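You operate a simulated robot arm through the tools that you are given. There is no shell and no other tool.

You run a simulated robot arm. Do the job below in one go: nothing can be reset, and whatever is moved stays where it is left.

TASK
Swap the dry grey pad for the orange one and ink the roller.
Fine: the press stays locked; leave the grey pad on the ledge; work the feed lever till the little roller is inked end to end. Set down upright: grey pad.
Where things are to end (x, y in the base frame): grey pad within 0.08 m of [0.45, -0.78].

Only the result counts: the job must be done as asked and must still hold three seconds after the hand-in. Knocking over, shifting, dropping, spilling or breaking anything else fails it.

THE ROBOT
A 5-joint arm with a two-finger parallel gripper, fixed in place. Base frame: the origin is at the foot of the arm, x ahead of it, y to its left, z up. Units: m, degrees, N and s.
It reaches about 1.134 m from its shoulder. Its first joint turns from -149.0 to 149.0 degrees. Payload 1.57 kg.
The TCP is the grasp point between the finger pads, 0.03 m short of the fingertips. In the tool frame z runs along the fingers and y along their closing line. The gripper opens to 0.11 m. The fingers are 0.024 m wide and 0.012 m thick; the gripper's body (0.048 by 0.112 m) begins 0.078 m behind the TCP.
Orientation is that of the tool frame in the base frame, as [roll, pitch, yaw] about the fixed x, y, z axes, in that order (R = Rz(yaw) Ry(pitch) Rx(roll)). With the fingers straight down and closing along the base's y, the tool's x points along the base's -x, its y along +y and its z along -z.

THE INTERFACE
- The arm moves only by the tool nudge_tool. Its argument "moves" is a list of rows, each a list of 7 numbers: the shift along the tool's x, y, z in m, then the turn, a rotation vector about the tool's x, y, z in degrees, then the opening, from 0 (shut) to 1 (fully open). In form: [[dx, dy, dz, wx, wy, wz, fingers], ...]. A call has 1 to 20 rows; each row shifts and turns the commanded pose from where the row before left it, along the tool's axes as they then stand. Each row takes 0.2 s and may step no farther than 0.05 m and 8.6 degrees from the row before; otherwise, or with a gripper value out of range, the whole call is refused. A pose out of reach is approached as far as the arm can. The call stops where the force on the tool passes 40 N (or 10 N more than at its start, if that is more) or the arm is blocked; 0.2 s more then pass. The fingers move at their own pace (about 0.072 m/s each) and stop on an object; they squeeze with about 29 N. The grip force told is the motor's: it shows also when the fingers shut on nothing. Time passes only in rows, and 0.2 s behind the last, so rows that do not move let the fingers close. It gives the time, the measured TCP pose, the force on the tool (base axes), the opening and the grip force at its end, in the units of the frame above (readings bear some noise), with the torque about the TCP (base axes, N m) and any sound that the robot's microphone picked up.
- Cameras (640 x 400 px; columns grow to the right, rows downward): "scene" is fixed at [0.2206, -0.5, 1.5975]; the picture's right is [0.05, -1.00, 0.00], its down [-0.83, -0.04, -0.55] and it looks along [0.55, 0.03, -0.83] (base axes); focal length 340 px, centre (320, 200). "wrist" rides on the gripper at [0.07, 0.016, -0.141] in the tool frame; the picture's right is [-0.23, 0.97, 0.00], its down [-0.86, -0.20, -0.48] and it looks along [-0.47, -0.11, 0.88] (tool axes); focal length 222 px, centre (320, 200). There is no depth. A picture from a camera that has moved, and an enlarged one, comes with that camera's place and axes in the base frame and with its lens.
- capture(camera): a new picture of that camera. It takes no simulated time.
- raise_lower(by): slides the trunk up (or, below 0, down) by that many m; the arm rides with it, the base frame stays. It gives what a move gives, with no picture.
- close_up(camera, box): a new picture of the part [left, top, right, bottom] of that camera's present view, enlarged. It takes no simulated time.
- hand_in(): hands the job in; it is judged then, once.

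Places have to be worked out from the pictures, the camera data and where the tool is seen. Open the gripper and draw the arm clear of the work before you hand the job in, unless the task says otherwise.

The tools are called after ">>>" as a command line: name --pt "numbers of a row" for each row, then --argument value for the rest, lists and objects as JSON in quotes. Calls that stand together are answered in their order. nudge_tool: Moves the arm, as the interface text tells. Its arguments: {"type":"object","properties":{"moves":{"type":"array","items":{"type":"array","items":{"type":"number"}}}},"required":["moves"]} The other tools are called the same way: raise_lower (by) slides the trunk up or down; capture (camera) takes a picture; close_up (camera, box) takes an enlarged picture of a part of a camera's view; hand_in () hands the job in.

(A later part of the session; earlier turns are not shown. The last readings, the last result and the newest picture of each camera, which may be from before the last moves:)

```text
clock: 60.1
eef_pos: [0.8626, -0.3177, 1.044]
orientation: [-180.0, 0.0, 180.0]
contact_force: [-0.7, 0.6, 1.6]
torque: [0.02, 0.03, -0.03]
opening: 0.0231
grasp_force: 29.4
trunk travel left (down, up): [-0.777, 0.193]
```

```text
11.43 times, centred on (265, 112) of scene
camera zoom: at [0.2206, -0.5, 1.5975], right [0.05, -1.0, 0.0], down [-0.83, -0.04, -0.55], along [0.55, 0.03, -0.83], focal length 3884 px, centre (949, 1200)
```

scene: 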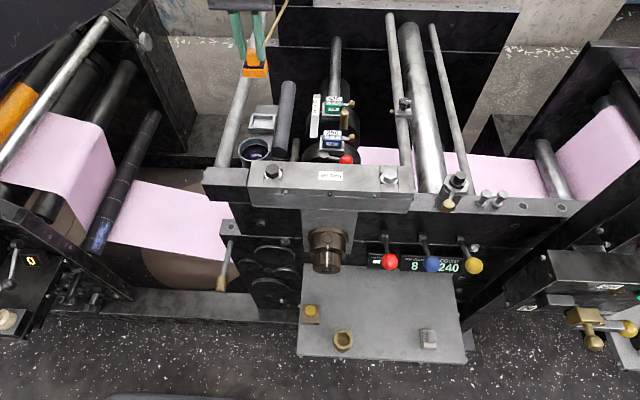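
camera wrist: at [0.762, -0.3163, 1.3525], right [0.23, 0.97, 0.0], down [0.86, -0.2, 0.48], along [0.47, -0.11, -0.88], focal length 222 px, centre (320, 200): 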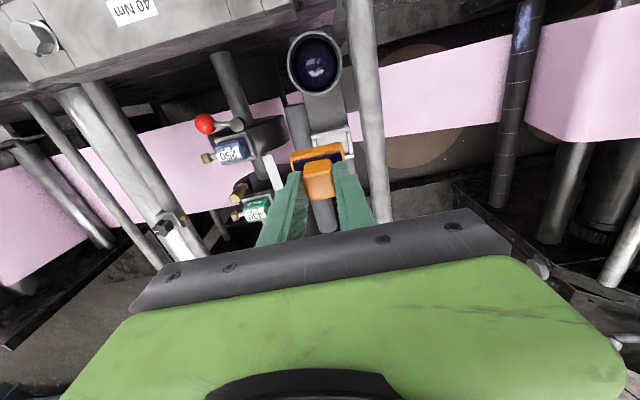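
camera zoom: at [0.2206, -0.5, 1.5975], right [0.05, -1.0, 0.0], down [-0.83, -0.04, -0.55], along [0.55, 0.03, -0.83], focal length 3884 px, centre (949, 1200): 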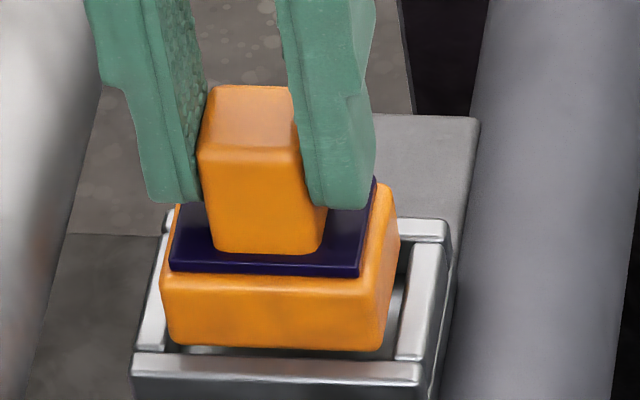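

The tray is right at the rim with no load, and the scene view shows slightly more gap on the −y side. I'll shift 0.6 mm toward −y and continue in 2 mm steps.

>>> nudge_tool --pt "0.0 -0.0006 0 0 0 0 0"

>>> raise_lower --by -0.002

>>> raise_lower --by -0.002

>>> close_up --camera "scene" --box '[245, 95, 285, 130]'

```text
clock: 60.5
eef_pos: [0.8631, -0.3181, 1.0449]
orientation: [180.0, 0.0, 179.9]
contact_force: [-0.4, 0.2, 1.5]
torque: [0.01, -0.01, 0.02]
opening: 0.023
grasp_force: 28.9
trunk travel left (down, up): [-0.777, 0.193]
```

```text
clock: 61.0
eef_pos: [0.8622, -0.3183, 1.0441]
orientation: [-179.9, 0.1, -180.0]
contact_force: [6.7, -2.9, 23.1]
torque: [-0.04, -0.11, -0.01]
opening: 0.023
grasp_force: 28.6
trunk travel left (down, up): [-0.775, 0.195]
```

```text
clock: 61.5
eef_pos: [0.8628, -0.3177, 1.0432]
orientation: [180.0, 0.2, 180.0]
contact_force: [5.0, -1.9, 20.2]
torque: [-0.04, 0.05, 0.06]
opening: 0.0231
grasp_force: 28.9
trunk travel left (down, up): [-0.773, 0.197]
```

```text
11.43 times, centred on (265, 112) of scene
camera zoom: at [0.2206, -0.5, 1.5975], right [0.05, -1.0, 0.0], down [-0.83, -0.04, -0.55], along [0.55, 0.03, -0.83], focal length 3884 px, centre (949, 1200)
```

zoom: 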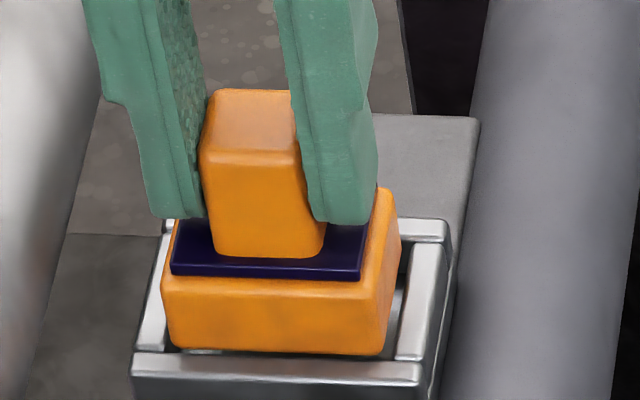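

Contact at the rim pushes the pad toward +x and −y, so it's catching the near and left rails. I'll back up 4 mm, shift +1.3 mm in x and −1 mm in y, and retry.

>>> raise_lower --by 0.005

>>> nudge_tool --pt "-0.0013 -0.001 0 0 0 0 0" --pt "0 0 0 0 0 0 0"

>>> raise_lower --by -0.004

>>> raise_lower --by -0.002

>>> close_up --camera "scene" --box '[245, 95, 285, 130]'

>>> close_up --camera "wrist" --box '[285, 110, 375, 170]'

```text
clock: 62.1
eef_pos: [0.863, -0.3183, 1.0445]
orientation: [-180.0, 0.0, 179.9]
contact_force: [0.2, -0.1, -0.6]
torque: [0.02, 0.0, 0.01]
opening: 0.023
grasp_force: 29.4
trunk travel left (down, up): [-0.778, 0.192]
```

```text
clock: 62.7
eef_pos: [0.8643, -0.3197, 1.0453]
orientation: [-180.0, 0.0, -180.0]
contact_force: [0.2, -0.3, -0.9]
torque: [0.0, 0.0, 0.0]
opening: 0.0229
grasp_force: 29.1
trunk travel left (down, up): [-0.778, 0.192]
```

```text
clock: 63.2
eef_pos: [0.8642, -0.3188, 1.0407]
orientation: [180.0, 0.0, -179.9]
contact_force: [-0.4, 0.9, 4.2]
torque: [-0.06, -0.01, 0.02]
opening: 0.0231
grasp_force: 29.2
trunk travel left (down, up): [-0.774, 0.196]
```

```text
clock: 63.7
eef_pos: [0.8625, -0.3192, 1.041]
orientation: [179.9, 0.1, 180.0]
contact_force: [4.1, 0.5, 19.4]
torque: [-0.51, -0.46, 0.07]
opening: 0.0233
grasp_force: 29.1
trunk travel left (down, up): [-0.772, 0.198]
```

```text
11.43 times, centred on (265, 112) of scene
camera zoom: at [0.2206, -0.5, 1.5975], right [0.05, -1.0, 0.0], down [-0.83, -0.04, -0.55], along [0.55, 0.03, -0.83], focal length 3884 px, centre (949, 1200)
```

zoom: 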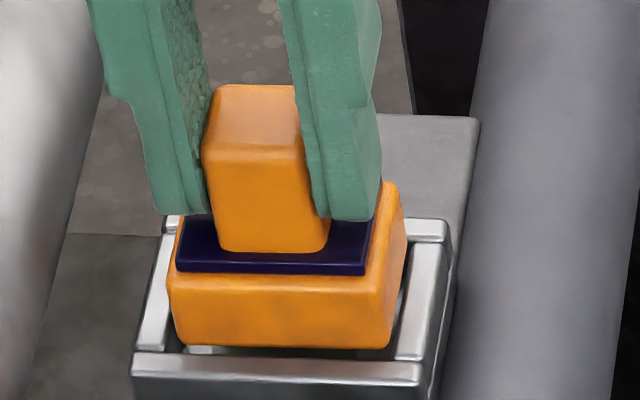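

```text
6.67 times, centred on (330, 140) of wrist
camera zoom: at [0.7928, -0.302, 1.1824], right [0.23, 0.97, 0.0], down [0.85, -0.2, 0.48], along [0.47, -0.11, -0.88], focal length 1481 px, centre (253, 600)
```

zoom: 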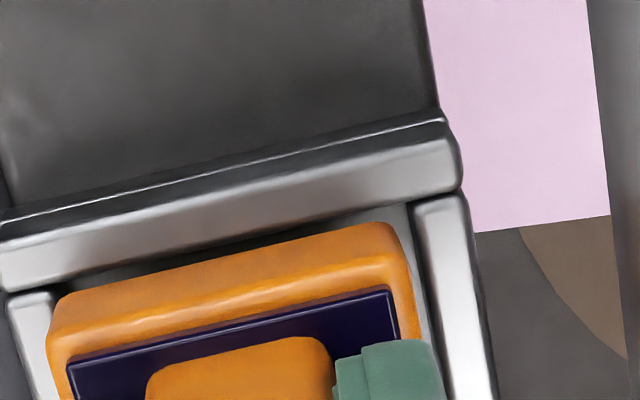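

Torque shows the contact is now only on the −y rail (y offset ≈ −0.026), while before it was only the near rail. So x is now right and y went slightly too far; I'll back up and shift +0.6 mm in y.

>>> raise_lower --by 0.006

>>> nudge_tool --pt "0 0.0006 0 0 0 0 0" --pt "0 0 0 0 0 0 0"

>>> capture --camera "wrist"

>>> raise_lower --by -0.005

>>> raise_lower --by -0.002

>>> close_up --camera "scene" --box '[245, 95, 285, 130]'

```text
clock: 64.3
eef_pos: [0.8647, -0.32, 1.0448]
orientation: [-179.9, 0.0, 179.9]
contact_force: [0.8, 0.2, 0.2]
torque: [-0.02, 0.01, 0.01]
opening: 0.0232
grasp_force: 28.8
trunk travel left (down, up): [-0.778, 0.192]
```

```text
clock: 64.9
eef_pos: [0.8646, -0.3183, 1.0452]
orientation: [179.9, 0.0, 179.9]
contact_force: [-0.1, 0.7, -0.7]
torque: [-0.05, 0.01, 0.01]
opening: 0.0229
grasp_force: 29.3
trunk travel left (down, up): [-0.778, 0.192]
```

```text
taken
camera wrist: at [0.7944, -0.3022, 1.1868], right [0.23, 0.97, 0.0], down [0.86, -0.2, 0.48], along [0.47, -0.11, -0.88], focal length 222 px, centre (320, 200)
```

wrist: 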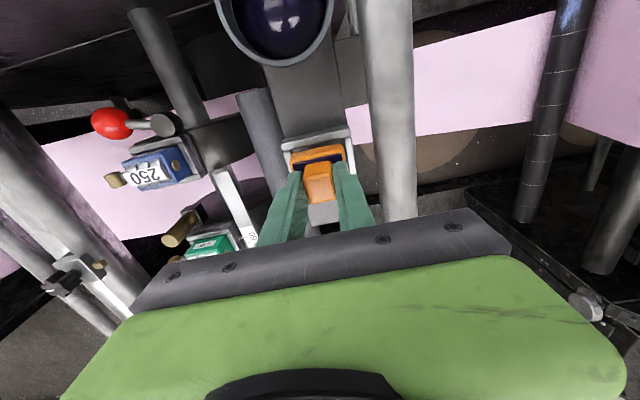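

```text
clock: 65.4
eef_pos: [0.8653, -0.3196, 1.0411]
orientation: [-179.9, 0.0, 180.0]
contact_force: [-0.7, -1.2, -0.6]
torque: [-0.01, -0.05, 0.0]
opening: 0.0229
grasp_force: 29.0
trunk travel left (down, up): [-0.773, 0.197]
```

```text
clock: 65.9
eef_pos: [0.8657, -0.3189, 1.0378]
orientation: [180.0, 0.0, -180.0]
contact_force: [0.1, -0.9, -0.3]
torque: [0.02, 0.01, -0.02]
opening: 0.023
grasp_force: 29.3
trunk travel left (down, up): [-0.771, 0.199]
```

```text
11.43 times, centred on (265, 112) of scene
camera zoom: at [0.2206, -0.5, 1.5975], right [0.05, -1.0, 0.0], down [-0.83, -0.04, -0.55], along [0.55, 0.03, -0.83], focal length 3884 px, centre (949, 1200)
```

zoom: 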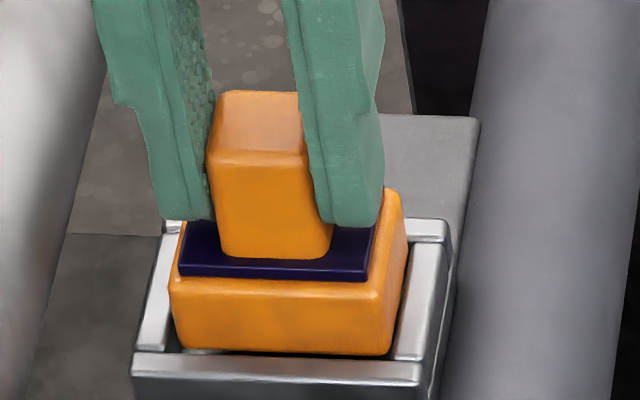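

No contact now below the earlier contact height, so it's entering. I'll continue lowering in 2 mm steps until the floor contact.

>>> raise_lower --by -0.002

>>> raise_lower --by -0.002

>>> close_up --camera "scene" --box '[245, 95, 285, 130]'

```text
clock: 66.5
eef_pos: [0.865, -0.3197, 1.0364]
orientation: [180.0, 0.0, -180.0]
contact_force: [-0.7, -0.4, -0.9]
torque: [-0.02, 0.01, -0.03]
opening: 0.023
grasp_force: 28.5
trunk travel left (down, up): [-0.769, 0.201]
```

```text
clock: 67.0
eef_pos: [0.8637, -0.3192, 1.0333]
orientation: [180.0, 0.1, -180.0]
contact_force: [0.5, 0.0, 0.0]
torque: [-0.03, -0.02, 0.01]
opening: 0.0233
grasp_force: 29.2
trunk travel left (down, up): [-0.767, 0.203]
```

```text
11.43 times, centred on (265, 112) of scene
camera zoom: at [0.2206, -0.5, 1.5975], right [0.05, -1.0, 0.0], down [-0.83, -0.04, -0.55], along [0.55, 0.03, -0.83], focal length 3884 px, centre (949, 1200)
```

zoom: 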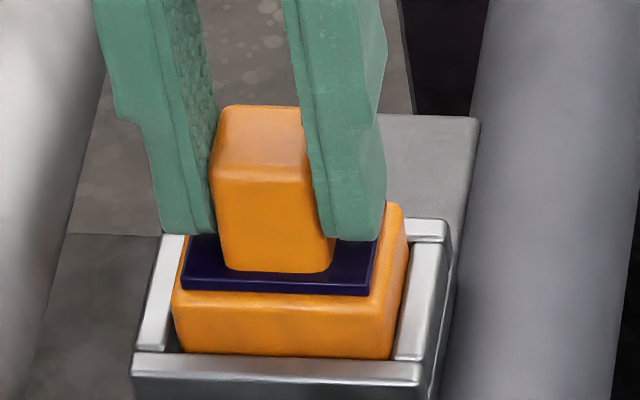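

The tray is sliding into the frame with no resistance. Continuing to the floor.

>>> raise_lower --by -0.002

>>> raise_lower --by -0.002

>>> close_up --camera "scene" --box '[245, 95, 285, 130]'

```text
clock: 67.5
eef_pos: [0.8659, -0.3188, 1.0336]
orientation: [180.0, 0.0, 179.9]
contact_force: [-0.6, 0.0, -0.4]
torque: [0.02, -0.01, 0.04]
opening: 0.0229
grasp_force: 29.4
trunk travel left (down, up): [-0.765, 0.205]
```

```text
clock: 68.0
eef_pos: [0.8639, -0.3184, 1.0309]
orientation: [179.9, 0.0, 179.9]
contact_force: [-4.1, 3.8, -0.1]
torque: [0.16, -0.16, -0.04]
opening: 0.0229
grasp_force: 29.1
trunk travel left (down, up): [-0.763, 0.207]
```

```text
11.43 times, centred on (265, 112) of scene
camera zoom: at [0.2206, -0.5, 1.5975], right [0.05, -1.0, 0.0], down [-0.83, -0.04, -0.55], along [0.55, 0.03, -0.83], focal length 3884 px, centre (949, 1200)
```

zoom: 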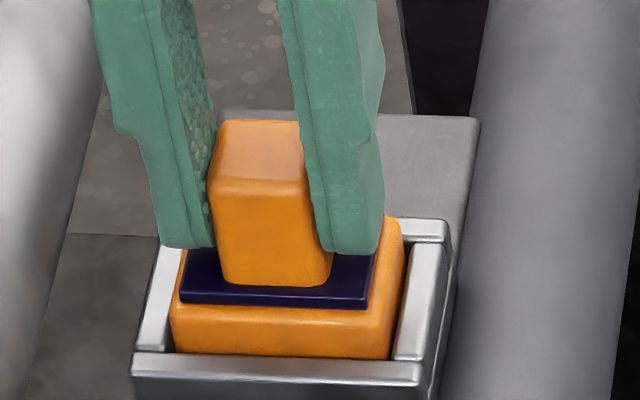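

Small side forces appear as it slides in. Two more millimetres and then check against how the grey pad sat.

>>> raise_lower --by -0.002

>>> close_up --camera "scene" --box '[245, 95, 285, 130]'

```text
clock: 68.5
eef_pos: [0.865, -0.3178, 1.0293]
orientation: [-179.9, 0.3, 179.9]
contact_force: [4.7, 1.5, 20.8]
torque: [0.12, -0.46, 0.01]
opening: 0.0228
grasp_force: 29.1
trunk travel left (down, up): [-0.761, 0.209]
```

```text
11.43 times, centred on (265, 112) of scene
camera zoom: at [0.2206, -0.5, 1.5975], right [0.05, -1.0, 0.0], down [-0.83, -0.04, -0.55], along [0.55, 0.03, -0.83], focal length 3884 px, centre (949, 1200)
```

zoom: 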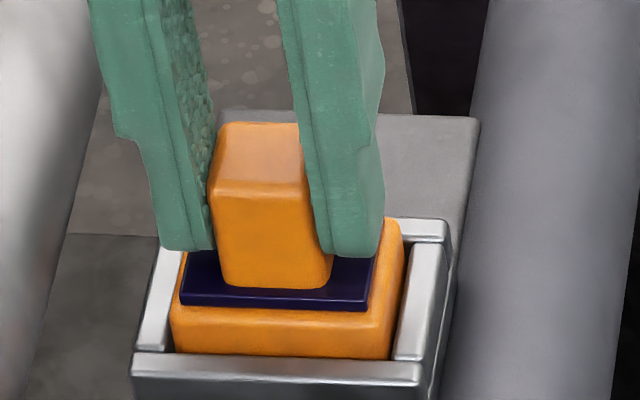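

The orange tray, felt and knob heights match the grey pad's seated pixels exactly, so it's bottomed in the seat. I'll unload 1 mm and open the fingers only to about 0.037 m to stay clear of the tie rod.

>>> raise_lower --by 0.001

>>> nudge_tool --pt "0 0 0 0 0 0 0.26" --pt "0 0 0 0 0 0 0.34" --pt "0 0 0 0 0 0 0.34"

>>> close_up --camera "scene" --box '[235, 85, 295, 130]'

>>> close_up --camera "wrist" --box '[260, 110, 400, 210]'

```text
clock: 69.0
eef_pos: [0.8643, -0.3175, 1.0306]
orientation: [180.0, 0.0, 180.0]
contact_force: [1.3, 4.2, 7.2]
torque: [0.14, -0.32, -0.02]
opening: 0.0229
grasp_force: 28.3
trunk travel left (down, up): [-0.762, 0.208]
```

```text
clock: 69.8
eef_pos: [0.8646, -0.3182, 1.0297]
orientation: [180.0, 0.0, 180.0]
contact_force: [0.3, -0.4, -0.2]
torque: [0.01, -0.02, -0.03]
opening: 0.0372
grasp_force: 0.0
trunk travel left (down, up): [-0.762, 0.208]
```

```text
8.89 times, centred on (265, 108) of scene
camera zoom: at [0.2206, -0.5, 1.5975], right [0.05, -1.0, 0.0], down [-0.83, -0.04, -0.55], along [0.55, 0.03, -0.83], focal length 3020 px, centre (809, 1022)
```

zoom: 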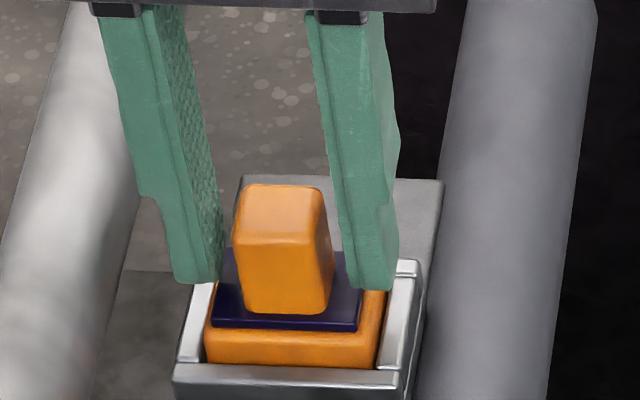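

```text
4.00 times, centred on (330, 160) of wrist
camera zoom: at [0.7943, -0.3023, 1.1709], right [0.23, 0.97, 0.0], down [0.86, -0.2, 0.48], along [0.47, -0.11, -0.88], focal length 888 px, centre (280, 360)
```

zoom: 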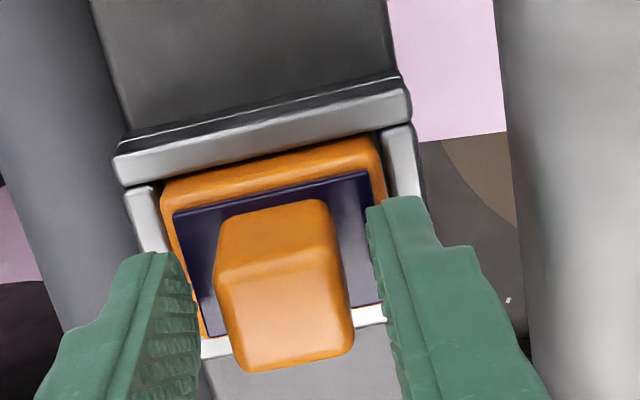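

The orange pad is released and seated. I'll raise straight up and verify it stays.

>>> raise_lower --by 0.04

>>> raise_lower --by 0.14

>>> capture --camera "scene"

>>> close_up --camera "scene" --box '[230, 70, 310, 180]'

>>> capture --camera "wrist"

```text
clock: 70.7
eef_pos: [0.8644, -0.3194, 1.0689]
orientation: [-180.0, -0.1, -179.9]
contact_force: [0.1, 0.0, 0.1]
torque: [-0.02, 0.02, 0.04]
opening: 0.0374
grasp_force: 0.2
trunk travel left (down, up): [-0.802, 0.168]
```

```text
clock: 72.3
eef_pos: [0.8635, -0.3194, 1.2088]
orientation: [179.9, 0.1, -179.9]
contact_force: [0.6, 0.8, 0.3]
torque: [0.02, 0.01, 0.0]
opening: 0.0376
grasp_force: 0.2
trunk travel left (down, up): [-0.942, 0.028]
```

```text
taken
```

scene: 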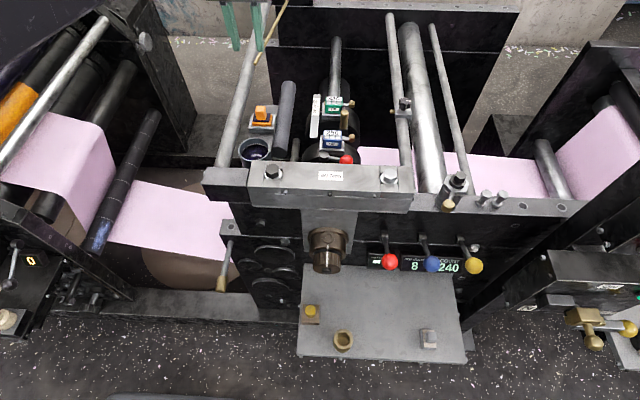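

```text
3.64 times, centred on (270, 125) of scene
camera zoom: at [0.2206, -0.5, 1.5975], right [0.05, -1.0, 0.0], down [-0.83, -0.04, -0.55], along [0.55, 0.03, -0.83], focal length 1236 px, centre (502, 473)
```

zoom: 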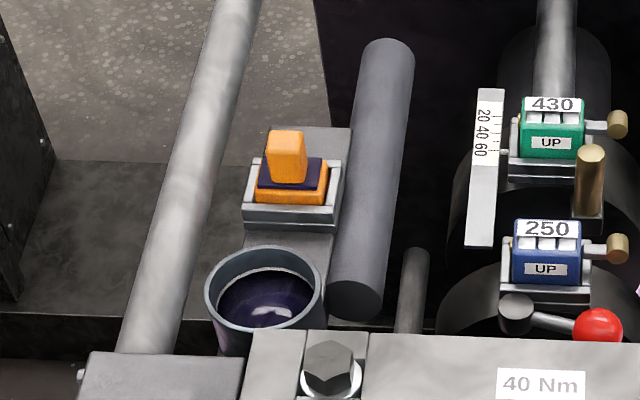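

```text
taken
camera wrist: at [0.7944, -0.3023, 1.3508], right [0.23, 0.97, 0.0], down [0.86, -0.2, 0.48], along [0.47, -0.11, -0.88], focal length 222 px, centre (320, 200)
```

wrist: 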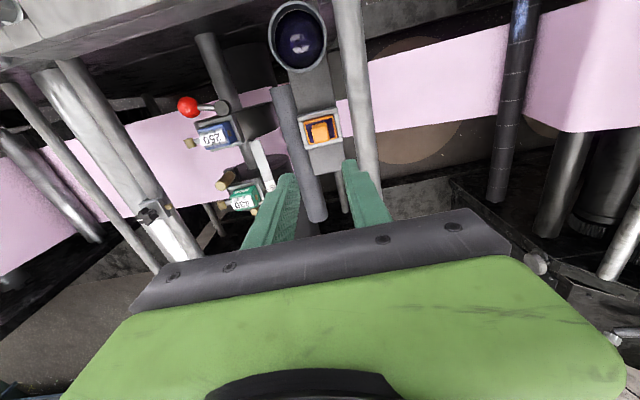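

The orange pad is seated in the frame by the roller and the roller is still dry grey. Now for the feed lever: I'll pull back and look closely at the brass-handled lever at the left front.

>>> nudge_tool --pt "0.03 0 0 0 0 0 0.34" --pt "0.04 0 0 0 0 0 0.34" --pt "0.04 0 0 0 0 0 0.34" --pt "0.04 0 0 0 0 0 0.34" --pt "0.04 0 0 0 0 0 0.34" --pt "0.04 0 0 0 0 0 0.34" --pt "0.04 0.01 0 0 0 0 0.34" --pt "0.03 0.03 0 0 0 0 0.34" --pt "0.0 0.04 0 0 0 0 0.34" --pt "0.0 0.04 0 0 0 0 0.34"

>>> capture --camera "wrist"

>>> capture --camera "scene"

```text
clock: 74.5
eef_pos: [0.5661, -0.1967, 1.2095]
orientation: [180.0, 0.0, 180.0]
contact_force: [0.9, 0.2, 0.4]
torque: [-0.01, -0.03, -0.03]
opening: 0.0373
grasp_force: 0.1
trunk travel left (down, up): [-0.942, 0.028]
```

```text
taken
camera wrist: at [0.4959, -0.1804, 1.351], right [0.23, 0.97, 0.0], down [0.85, -0.2, 0.48], along [0.47, -0.11, -0.88], focal length 222 px, centre (320, 200)
```

wrist: 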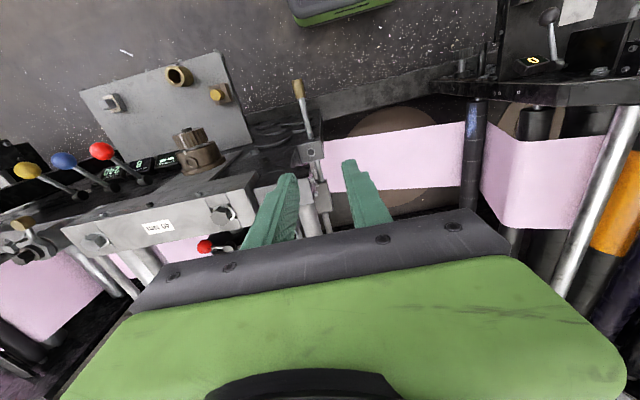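

```text
taken
```

scene: 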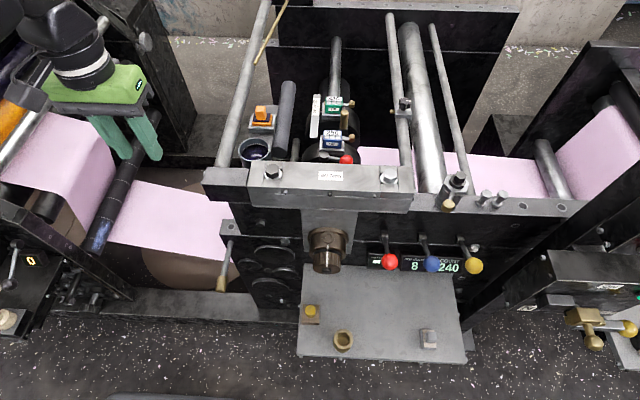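

>>> close_up --camera "wrist" --box '[260, 70, 380, 250]'

>>> close_up --camera "wrist" --box '[480, 0, 620, 100]'

>>> close_up --camera "scene" --box '[205, 210, 265, 300]'

```text
2.22 times, centred on (320, 160) of wrist
camera zoom: at [0.4959, -0.1804, 1.351], right [0.23, 0.97, 0.0], down [0.85, -0.2, 0.48], along [0.47, -0.11, -0.88], focal length 494 px, centre (320, 289)
```

zoom: 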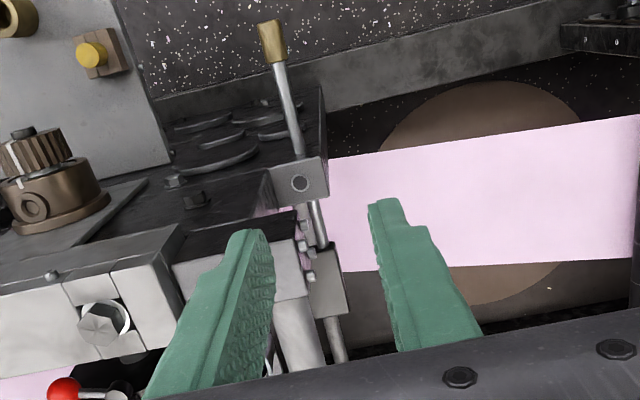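

```text
4.00 times, centred on (550, 50) of wrist
camera zoom: at [0.4959, -0.1804, 1.351], right [0.23, 0.97, 0.0], down [0.85, -0.2, 0.48], along [0.47, -0.11, -0.88], focal length 888 px, centre (-600, 800)
```

zoom: 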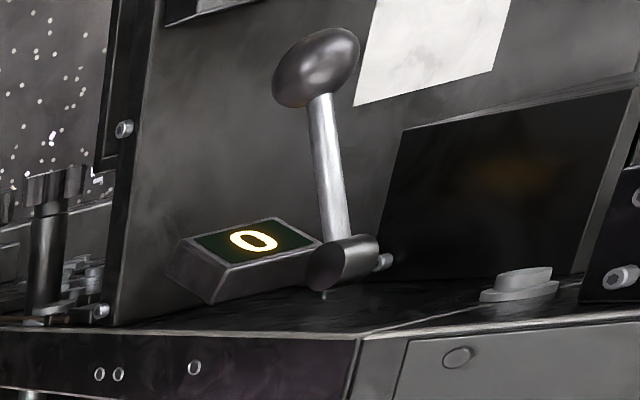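

```text
4.44 times, centred on (235, 255) of scene
camera zoom: at [0.2206, -0.5, 1.5975], right [0.05, -1.0, 0.0], down [-0.83, -0.04, -0.55], along [0.55, 0.03, -0.83], focal length 1510 px, centre (698, -44)
```

zoom: 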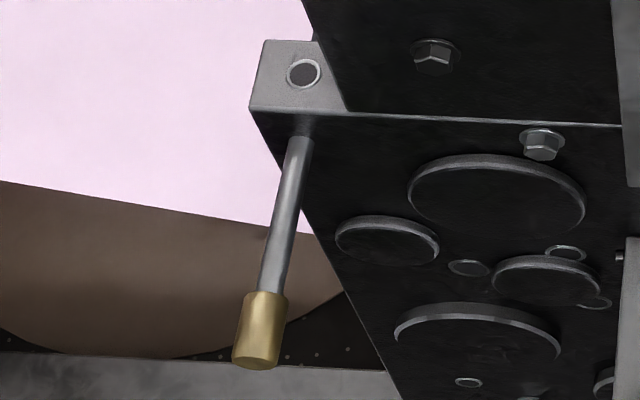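

The brass lever's shaft runs under a bracket with a pin and on to a second bracket beneath the ink station. I'll zoom hard on these joints to understand how it moves.

>>> close_up --camera "wrist" --box '[295, 130, 345, 180]'

>>> close_up --camera "wrist" --box '[290, 165, 350, 235]'

>>> close_up --camera "scene" --box '[215, 215, 245, 240]'

>>> close_up --camera "scene" --box '[310, 140, 370, 180]'

```text
8.00 times, centred on (320, 155) of wrist
camera zoom: at [0.4959, -0.1804, 1.351], right [0.23, 0.97, 0.0], down [0.85, -0.2, 0.48], along [0.47, -0.11, -0.88], focal length 1777 px, centre (320, 560)
```

zoom: 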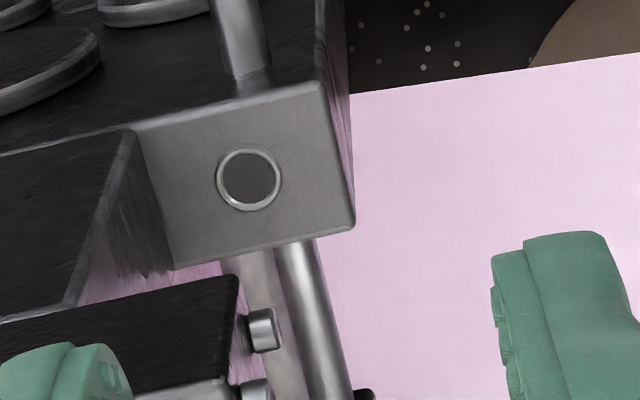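

```text
5.71 times, centred on (320, 200) of wrist
camera zoom: at [0.4959, -0.1804, 1.351], right [0.23, 0.97, 0.0], down [0.85, -0.2, 0.48], along [0.47, -0.11, -0.88], focal length 1269 px, centre (320, 200)
```

zoom: 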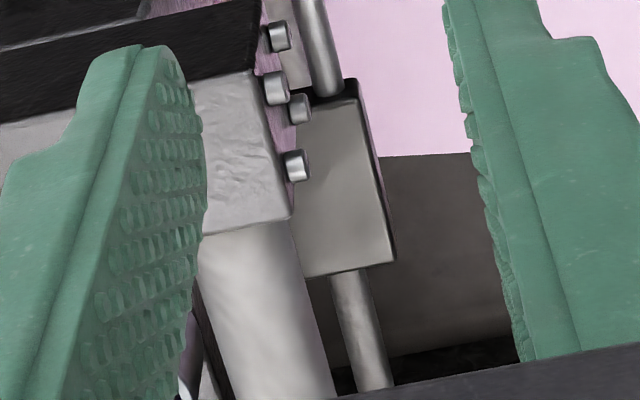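

```text
16.00 times, centred on (230, 228) of scene
camera zoom: at [0.2206, -0.5, 1.5975], right [0.05, -1.0, 0.0], down [-0.83, -0.04, -0.55], along [0.55, 0.03, -0.83], focal length 5437 px, centre (1760, -240)
```

zoom: 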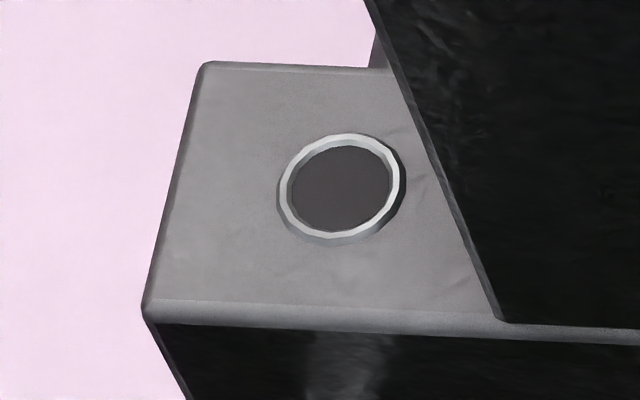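

```text
10.00 times, centred on (340, 160) of scene
camera zoom: at [0.2206, -0.5, 1.5975], right [0.05, -1.0, 0.0], down [-0.83, -0.04, -0.55], along [0.55, 0.03, -0.83], focal length 3398 px, centre (120, 600)
```

zoom: 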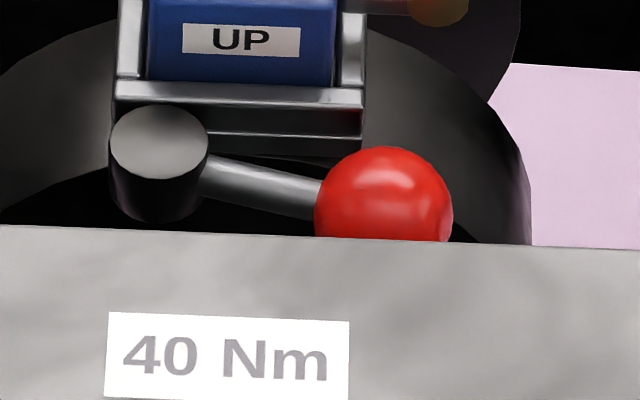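

The brass-handled shaft runs through two guide brackets and continues under the inking station. Before touching any lever I want to see labels on the others, so I'll zoom on the rest from here.

>>> close_up --camera "wrist" --box '[0, 120, 200, 280]'

>>> close_up --camera "wrist" --box '[150, 220, 290, 290]'

>>> close_up --camera "scene" --box '[0, 230, 60, 340]'

>>> close_up --camera "scene" --box '[360, 225, 500, 285]'

```text
2.50 times, centred on (100, 200) of wrist
camera zoom: at [0.4959, -0.1804, 1.351], right [0.23, 0.97, 0.0], down [0.85, -0.2, 0.48], along [0.47, -0.11, -0.88], focal length 555 px, centre (870, 200)
```

zoom: 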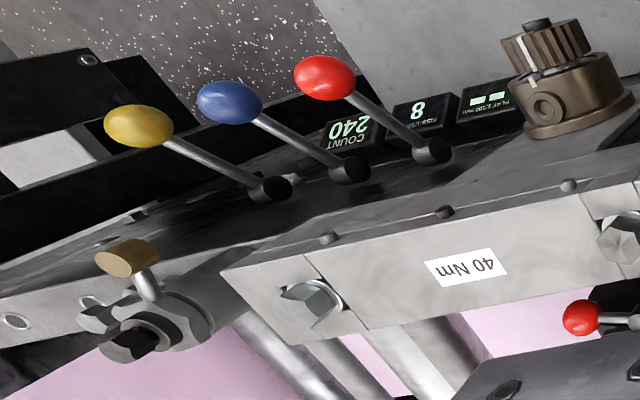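

```text
4.57 times, centred on (220, 255) of wrist
camera zoom: at [0.4959, -0.1804, 1.351], right [0.23, 0.97, 0.0], down [0.85, -0.2, 0.48], along [0.47, -0.11, -0.88], focal length 1015 px, centre (777, -51)
```

zoom: 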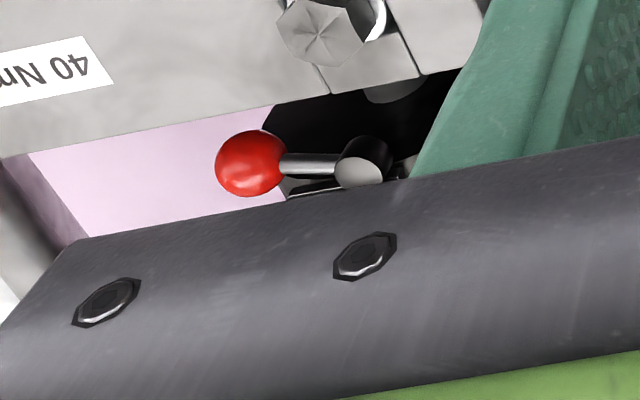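

```text
3.64 times, centred on (30, 285) of scene
camera zoom: at [0.2206, -0.5, 1.5975], right [0.05, -1.0, 0.0], down [-0.83, -0.04, -0.55], along [0.55, 0.03, -0.83], focal length 1236 px, centre (1374, -109)
```

zoom: 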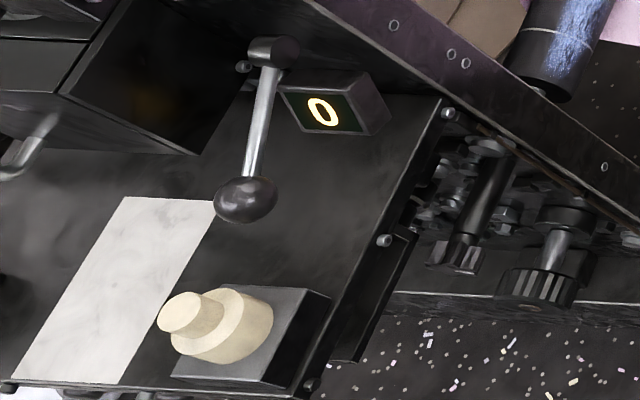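

```text
4.57 times, centred on (430, 255) of scene
camera zoom: at [0.2206, -0.5, 1.5975], right [0.05, -1.0, 0.0], down [-0.83, -0.04, -0.55], along [0.55, 0.03, -0.83], focal length 1553 px, centre (-183, -51)
```

zoom: 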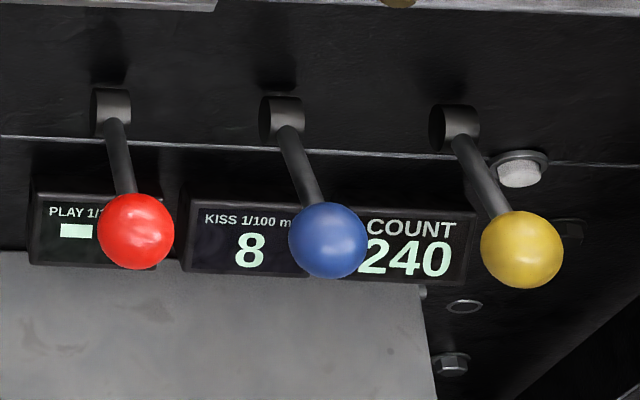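

No label clearly marks the feed lever, so I'll look at the brass lever from the side: move left and lower a bit, keeping well above the rollers.

>>> nudge_tool --pt "0.0 0.035 0 0 0 0 0.2" --pt "0.0 0.035 0 0 0 0 0.1" --pt "0.0 0.035 0 0 0 0 0" --pt "0.0 0.035 0 0 0 0 0"

>>> raise_lower --by -0.1

>>> capture --camera "wrist"

>>> close_up --camera "wrist" --box '[150, 60, 310, 240]'

```text
clock: 75.5
eef_pos: [0.5712, -0.0569, 1.2089]
orientation: [-179.9, -0.2, 180.0]
contact_force: [1.0, 0.9, -0.6]
torque: [-0.04, -0.02, 0.01]
opening: 0.0001
grasp_force: 20.9
out of reach, approached as far as the arm can: row 4
trunk travel left (down, up): [-0.942, 0.028]
```

```text
clock: 76.9
eef_pos: [0.57, -0.0581, 1.1098]
orientation: [-180.0, -0.2, 180.0]
contact_force: [0.2, -0.9, 0.6]
torque: [0.0, -0.01, -0.01]
opening: 0.0002
grasp_force: 21.0
trunk travel left (down, up): [-0.842, 0.128]
```

```text
taken
camera wrist: at [0.5002, -0.0406, 1.2511], right [0.23, 0.97, 0.0], down [0.86, -0.2, 0.48], along [0.46, -0.11, -0.88], focal length 222 px, centre (320, 200)
```

wrist: 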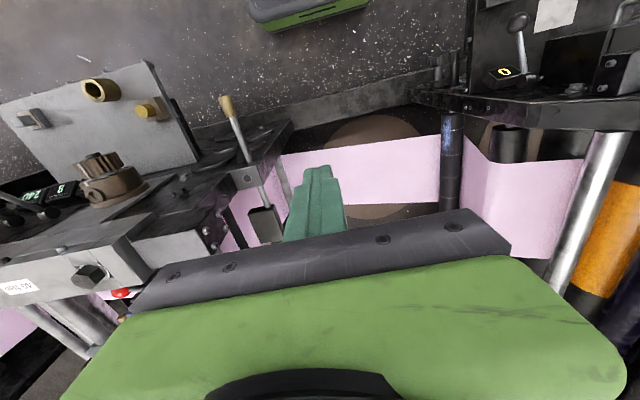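

```text
2.22 times, centred on (230, 150) of wrist
camera zoom: at [0.5002, -0.0406, 1.2511], right [0.23, 0.97, 0.0], down [0.86, -0.2, 0.48], along [0.46, -0.11, -0.88], focal length 494 px, centre (520, 311)
```

zoom: 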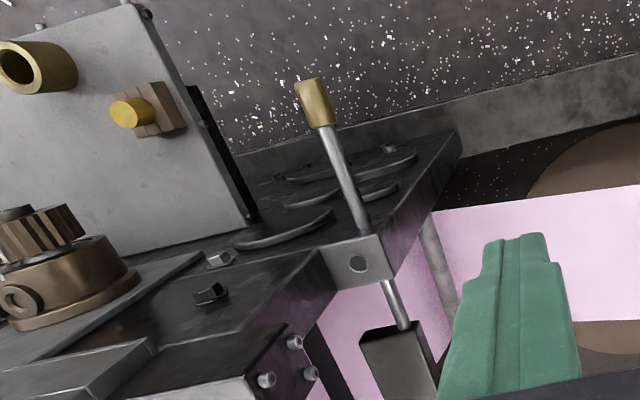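

From the side, the brass lever is a straight rod through bracket A into a housing block under the ink station. I'll zoom on it in detail.

>>> close_up --camera "wrist" --box '[215, 140, 295, 245]'

>>> close_up --camera "wrist" --box '[205, 85, 265, 185]'

```text
3.81 times, centred on (255, 192) of wrist
camera zoom: at [0.5002, -0.0406, 1.2511], right [0.23, 0.97, 0.0], down [0.86, -0.2, 0.48], along [0.46, -0.11, -0.88], focal length 846 px, centre (568, 229)
```

zoom: 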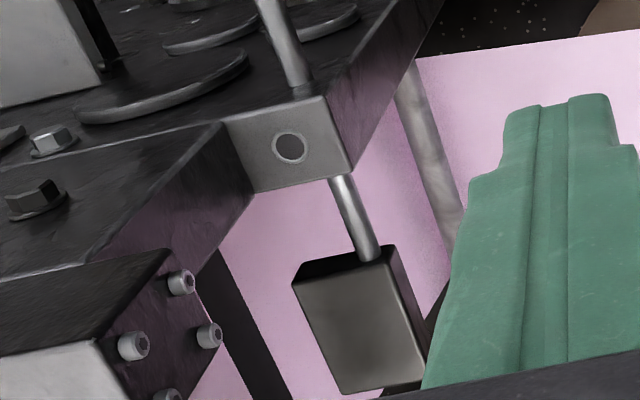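

```text
4.00 times, centred on (235, 135) of wrist
camera zoom: at [0.5002, -0.0406, 1.2511], right [0.23, 0.97, 0.0], down [0.86, -0.2, 0.48], along [0.46, -0.11, -0.88], focal length 888 px, centre (660, 460)
```

zoom: 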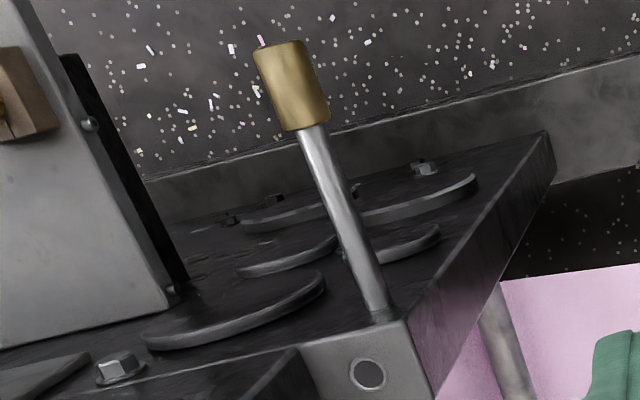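

I take this brass-gripped lever to be the inker's feed lever. Its grip spans x≈0.49–0.53 at y≈-0.235, z≈0.755 (about 3 cm diameter). I'll move above it with the fingers closing along y and the gripper open.

>>> nudge_tool --pt "0.0 -0.035 0 0 0 0 0.3" --pt "0.0 -0.035 0 0 0 0 0.5" --pt "0.0 -0.035 0 0 0 0 0.7" --pt "0.0 -0.035 0 0 0 0 0.7" --pt "0.0 -0.037 0 0 0 0 0.7"

>>> nudge_tool --pt "0.0 0 0.03 0 0 0 0.7" --pt "0.0 0 0.04 0 0 0 0.7" --pt "0.01 0 0.04 0 0 0 0.7" --pt "0.01 0 0.04 0 0 0 0.7" --pt "0.01 0 0.03 0 0 0 0.7"

>>> capture --camera "wrist"

>>> capture --camera "scene"

```text
clock: 78.1
eef_pos: [0.5707, -0.2355, 1.109]
orientation: [-179.9, -0.2, -180.0]
contact_force: [-0.6, 0.1, -0.2]
torque: [0.0, 0.02, 0.0]
opening: 0.0769
grasp_force: 0.1
trunk travel left (down, up): [-0.842, 0.128]
```

```text
clock: 79.3
eef_pos: [0.5473, -0.2345, 1.1091]
orientation: [-180.0, -0.1, -180.0]
contact_force: [0.1, -0.1, -0.3]
torque: [0.03, -0.01, -0.01]
opening: 0.0771
grasp_force: 0.1
out of reach, approached as far as the arm can: row 1, 2, 3, 4, 5
trunk travel left (down, up): [-0.842, 0.128]
```

```text
taken
camera wrist: at [0.478, -0.2176, 1.2511], right [0.23, 0.97, 0.0], down [0.86, -0.2, 0.48], along [0.46, -0.11, -0.88], focal length 222 px, centre (320, 200)
```

wrist: 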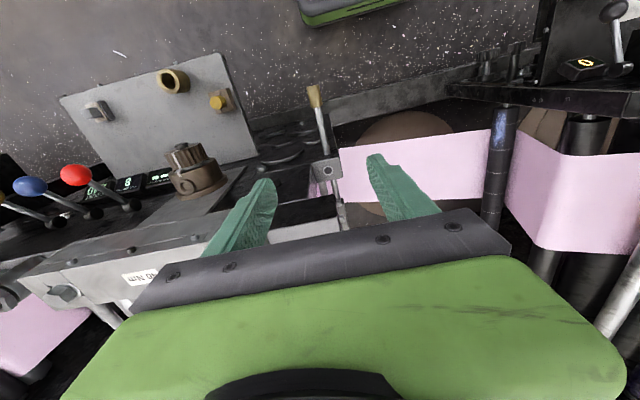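

```text
taken
```

scene: 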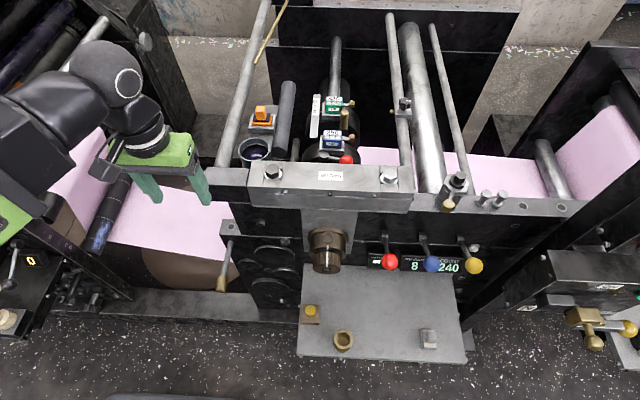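

Vertical motion comes only from the trunk with this arm, so I'll position over the handle at x≈0.522 and lower with the trunk in stages.

>>> nudge_tool --pt "0.013 0 0 0 0 0 0.7" --pt "0.012 0 0 0 0 0 0.7" --pt "0 0 0 0 0 0 0.7"

>>> raise_lower --by -0.2

>>> capture --camera "wrist"

>>> capture --camera "scene"

```text
clock: 80.1
eef_pos: [0.5224, -0.2357, 1.1092]
orientation: [-179.9, -0.1, 179.9]
contact_force: [0.4, 0.7, 0.2]
torque: [0.03, -0.04, 0.01]
opening: 0.0773
grasp_force: 0.1
trunk travel left (down, up): [-0.842, 0.128]
```

```text
clock: 82.2
eef_pos: [0.5229, -0.2364, 0.9105]
orientation: [179.9, -0.1, -180.0]
contact_force: [-1.1, 0.8, -0.4]
torque: [0.0, 0.02, 0.04]
opening: 0.077
grasp_force: 0.0
trunk travel left (down, up): [-0.642, 0.328]
```

```text
taken
camera wrist: at [0.4533, -0.219, 1.0511], right [0.23, 0.97, 0.0], down [0.86, -0.2, 0.48], along [0.46, -0.11, -0.88], focal length 222 px, centre (320, 200)
```

wrist: 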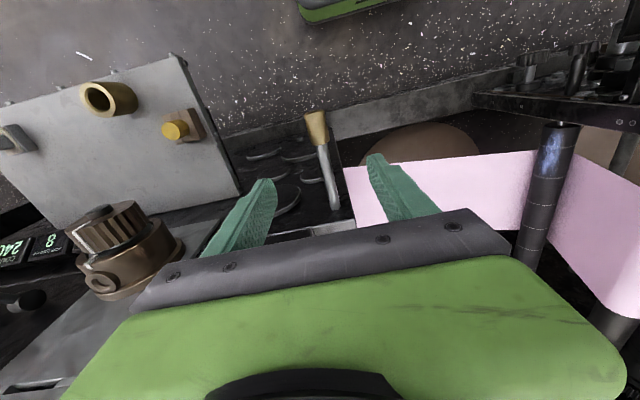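

```text
taken
```

scene: 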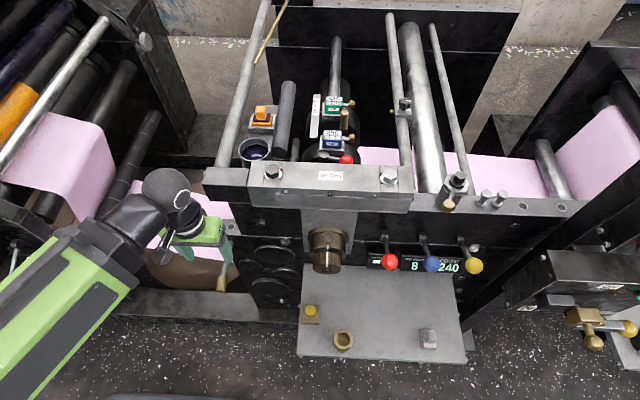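

The grip is visible between the fingers. I'll zoom to see the lever's pivot from this angle and measure the handle's location.

>>> close_up --camera "wrist" --box '[260, 90, 390, 230]'

>>> close_up --camera "scene" --box '[170, 180, 270, 300]'

```text
2.86 times, centred on (325, 160) of wrist
camera zoom: at [0.4533, -0.219, 1.0511], right [0.23, 0.97, 0.0], down [0.86, -0.2, 0.48], along [0.46, -0.11, -0.88], focal length 635 px, centre (306, 314)
```

zoom: 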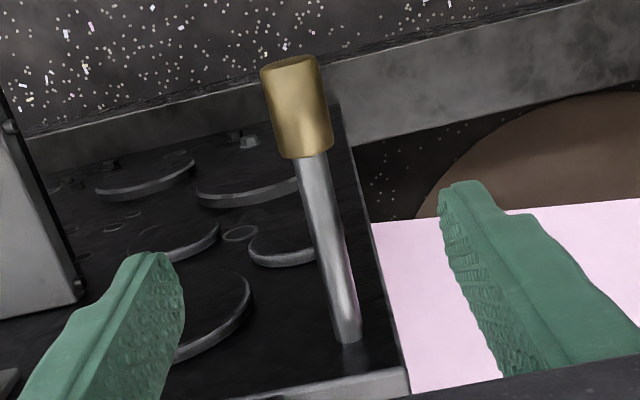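

```text
3.33 times, centred on (220, 240) of scene
camera zoom: at [0.2206, -0.5, 1.5975], right [0.05, -1.0, 0.0], down [-0.83, -0.04, -0.55], along [0.55, 0.03, -0.83], focal length 1133 px, centre (653, 67)
```

zoom: 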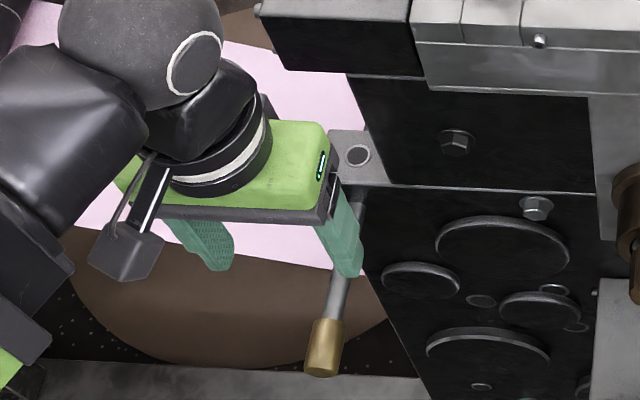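

The rod enters the front plate, so it may slide, twist or swing; I'll find out by gently testing. The handle center is about (0.507, -0.235, 0.757). I'll lower over it.

>>> raise_lower --by -0.11

>>> close_up --camera "wrist" --box '[240, 80, 400, 230]'

>>> close_up --camera "scene" --box '[170, 180, 270, 300]'

```text
clock: 83.7
eef_pos: [0.5228, -0.2358, 0.7991]
orientation: [180.0, -0.1, -180.0]
contact_force: [0.5, -0.2, -0.4]
torque: [0.01, 0.01, -0.01]
opening: 0.0771
grasp_force: 0.0
trunk travel left (down, up): [-0.532, 0.438]
```

```text
2.67 times, centred on (320, 155) of wrist
camera zoom: at [0.4533, -0.219, 0.9411], right [0.23, 0.97, 0.0], down [0.86, -0.2, 0.48], along [0.46, -0.11, -0.88], focal length 592 px, centre (320, 320)
```

zoom: 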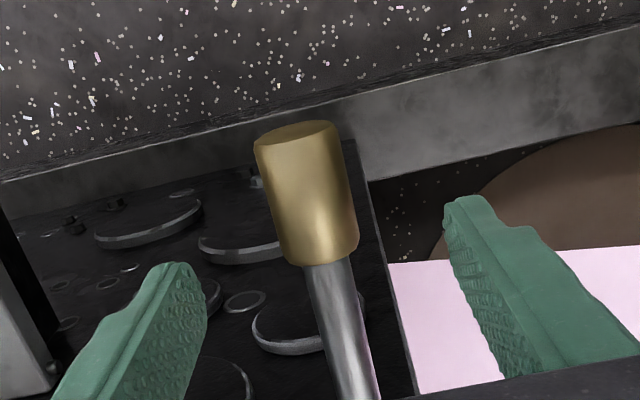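

```text
3.33 times, centred on (220, 240) of scene
camera zoom: at [0.2206, -0.5, 1.5975], right [0.05, -1.0, 0.0], down [-0.83, -0.04, -0.55], along [0.55, 0.03, -0.83], focal length 1133 px, centre (653, 67)
```

zoom: 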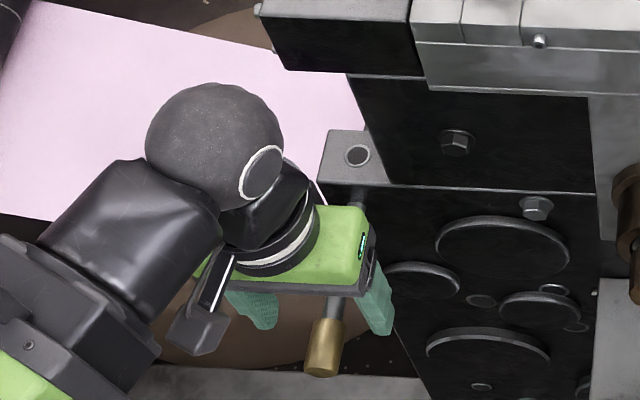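

The handle spans x≈0.487–0.529 at y≈-0.234. I'll lower the last 4 cm so the fingers straddle it and close to a loose cage (about 0.036 m).

>>> raise_lower --by -0.039

>>> nudge_tool --pt "0 0 0 0 0 0 0.5" --pt "0 0 0 0 0 0 0.36" --pt "0 0 0 0 0 0 0.34"

>>> close_up --camera "wrist" --box '[240, 80, 400, 230]'

>>> close_up --camera "scene" --box '[170, 180, 270, 300]'

```text
clock: 84.5
eef_pos: [0.5218, -0.2355, 0.7604]
orientation: [179.9, -0.1, -179.9]
contact_force: [0.5, 0.0, -0.4]
torque: [-0.04, 0.01, 0.01]
opening: 0.0772
grasp_force: 0.0
trunk travel left (down, up): [-0.493, 0.477]
```

```text
clock: 85.3
eef_pos: [0.524, -0.2359, 0.7596]
orientation: [-179.9, -0.1, 179.9]
contact_force: [0.2, -0.8, 0.5]
torque: [-0.01, 0.04, 0.04]
opening: 0.0374
grasp_force: 0.1
trunk travel left (down, up): [-0.493, 0.477]
```

```text
2.67 times, centred on (320, 155) of wrist
camera zoom: at [0.4533, -0.219, 0.9021], right [0.23, 0.97, 0.0], down [0.86, -0.2, 0.48], along [0.46, -0.11, -0.88], focal length 592 px, centre (320, 320)
```

zoom: 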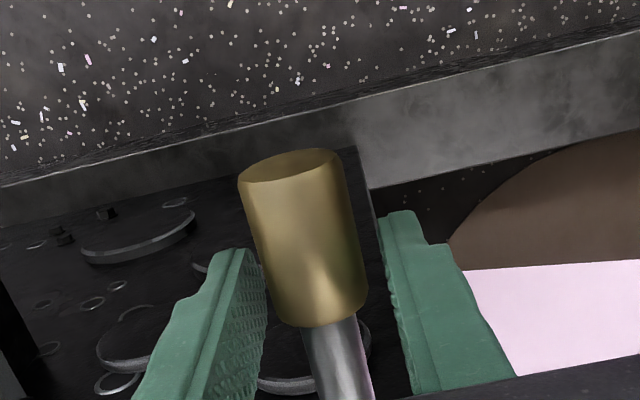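

```text
3.33 times, centred on (220, 240) of scene
camera zoom: at [0.2206, -0.5, 1.5975], right [0.05, -1.0, 0.0], down [-0.83, -0.04, -0.55], along [0.55, 0.03, -0.83], focal length 1133 px, centre (653, 67)
```

zoom: 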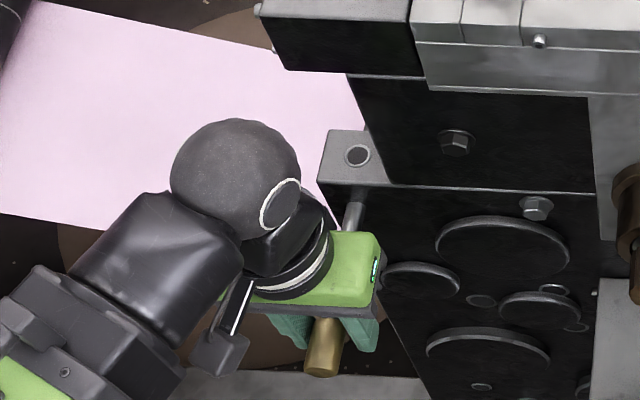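

The fingers cage the grip with about 3.5 mm of play each side. I'll nudge 6 mm in +y and read the force to see whether it swings sideways.

>>> nudge_tool --pt "0 0.003 0 0 0 0 0.34" --pt "0 0.0025 0 0 0 0 0.34" --pt "0 0 0 0 0 0 0.34"

>>> close_up --camera "wrist" --box '[240, 80, 400, 230]'

```text
clock: 86.1
eef_pos: [0.5236, -0.2311, 0.7597]
orientation: [180.0, -0.2, 180.0]
contact_force: [0.0, -0.4, -0.6]
torque: [0.01, 0.0, -0.02]
opening: 0.0372
grasp_force: 0.0
trunk travel left (down, up): [-0.493, 0.477]
```

```text
2.67 times, centred on (320, 155) of wrist
camera zoom: at [0.453, -0.214, 0.9021], right [0.23, 0.97, 0.0], down [0.86, -0.2, 0.48], along [0.46, -0.11, -0.88], focal length 592 px, centre (320, 320)
```

zoom: 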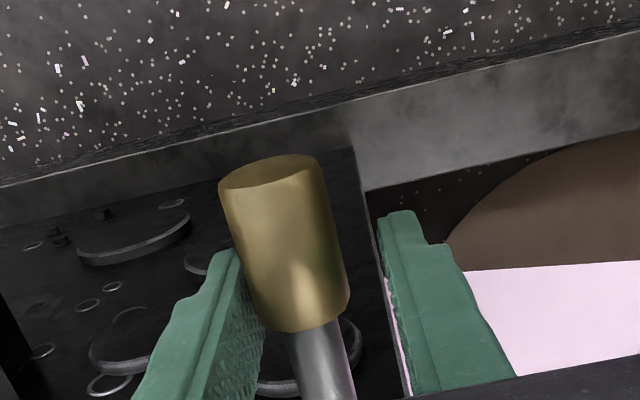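

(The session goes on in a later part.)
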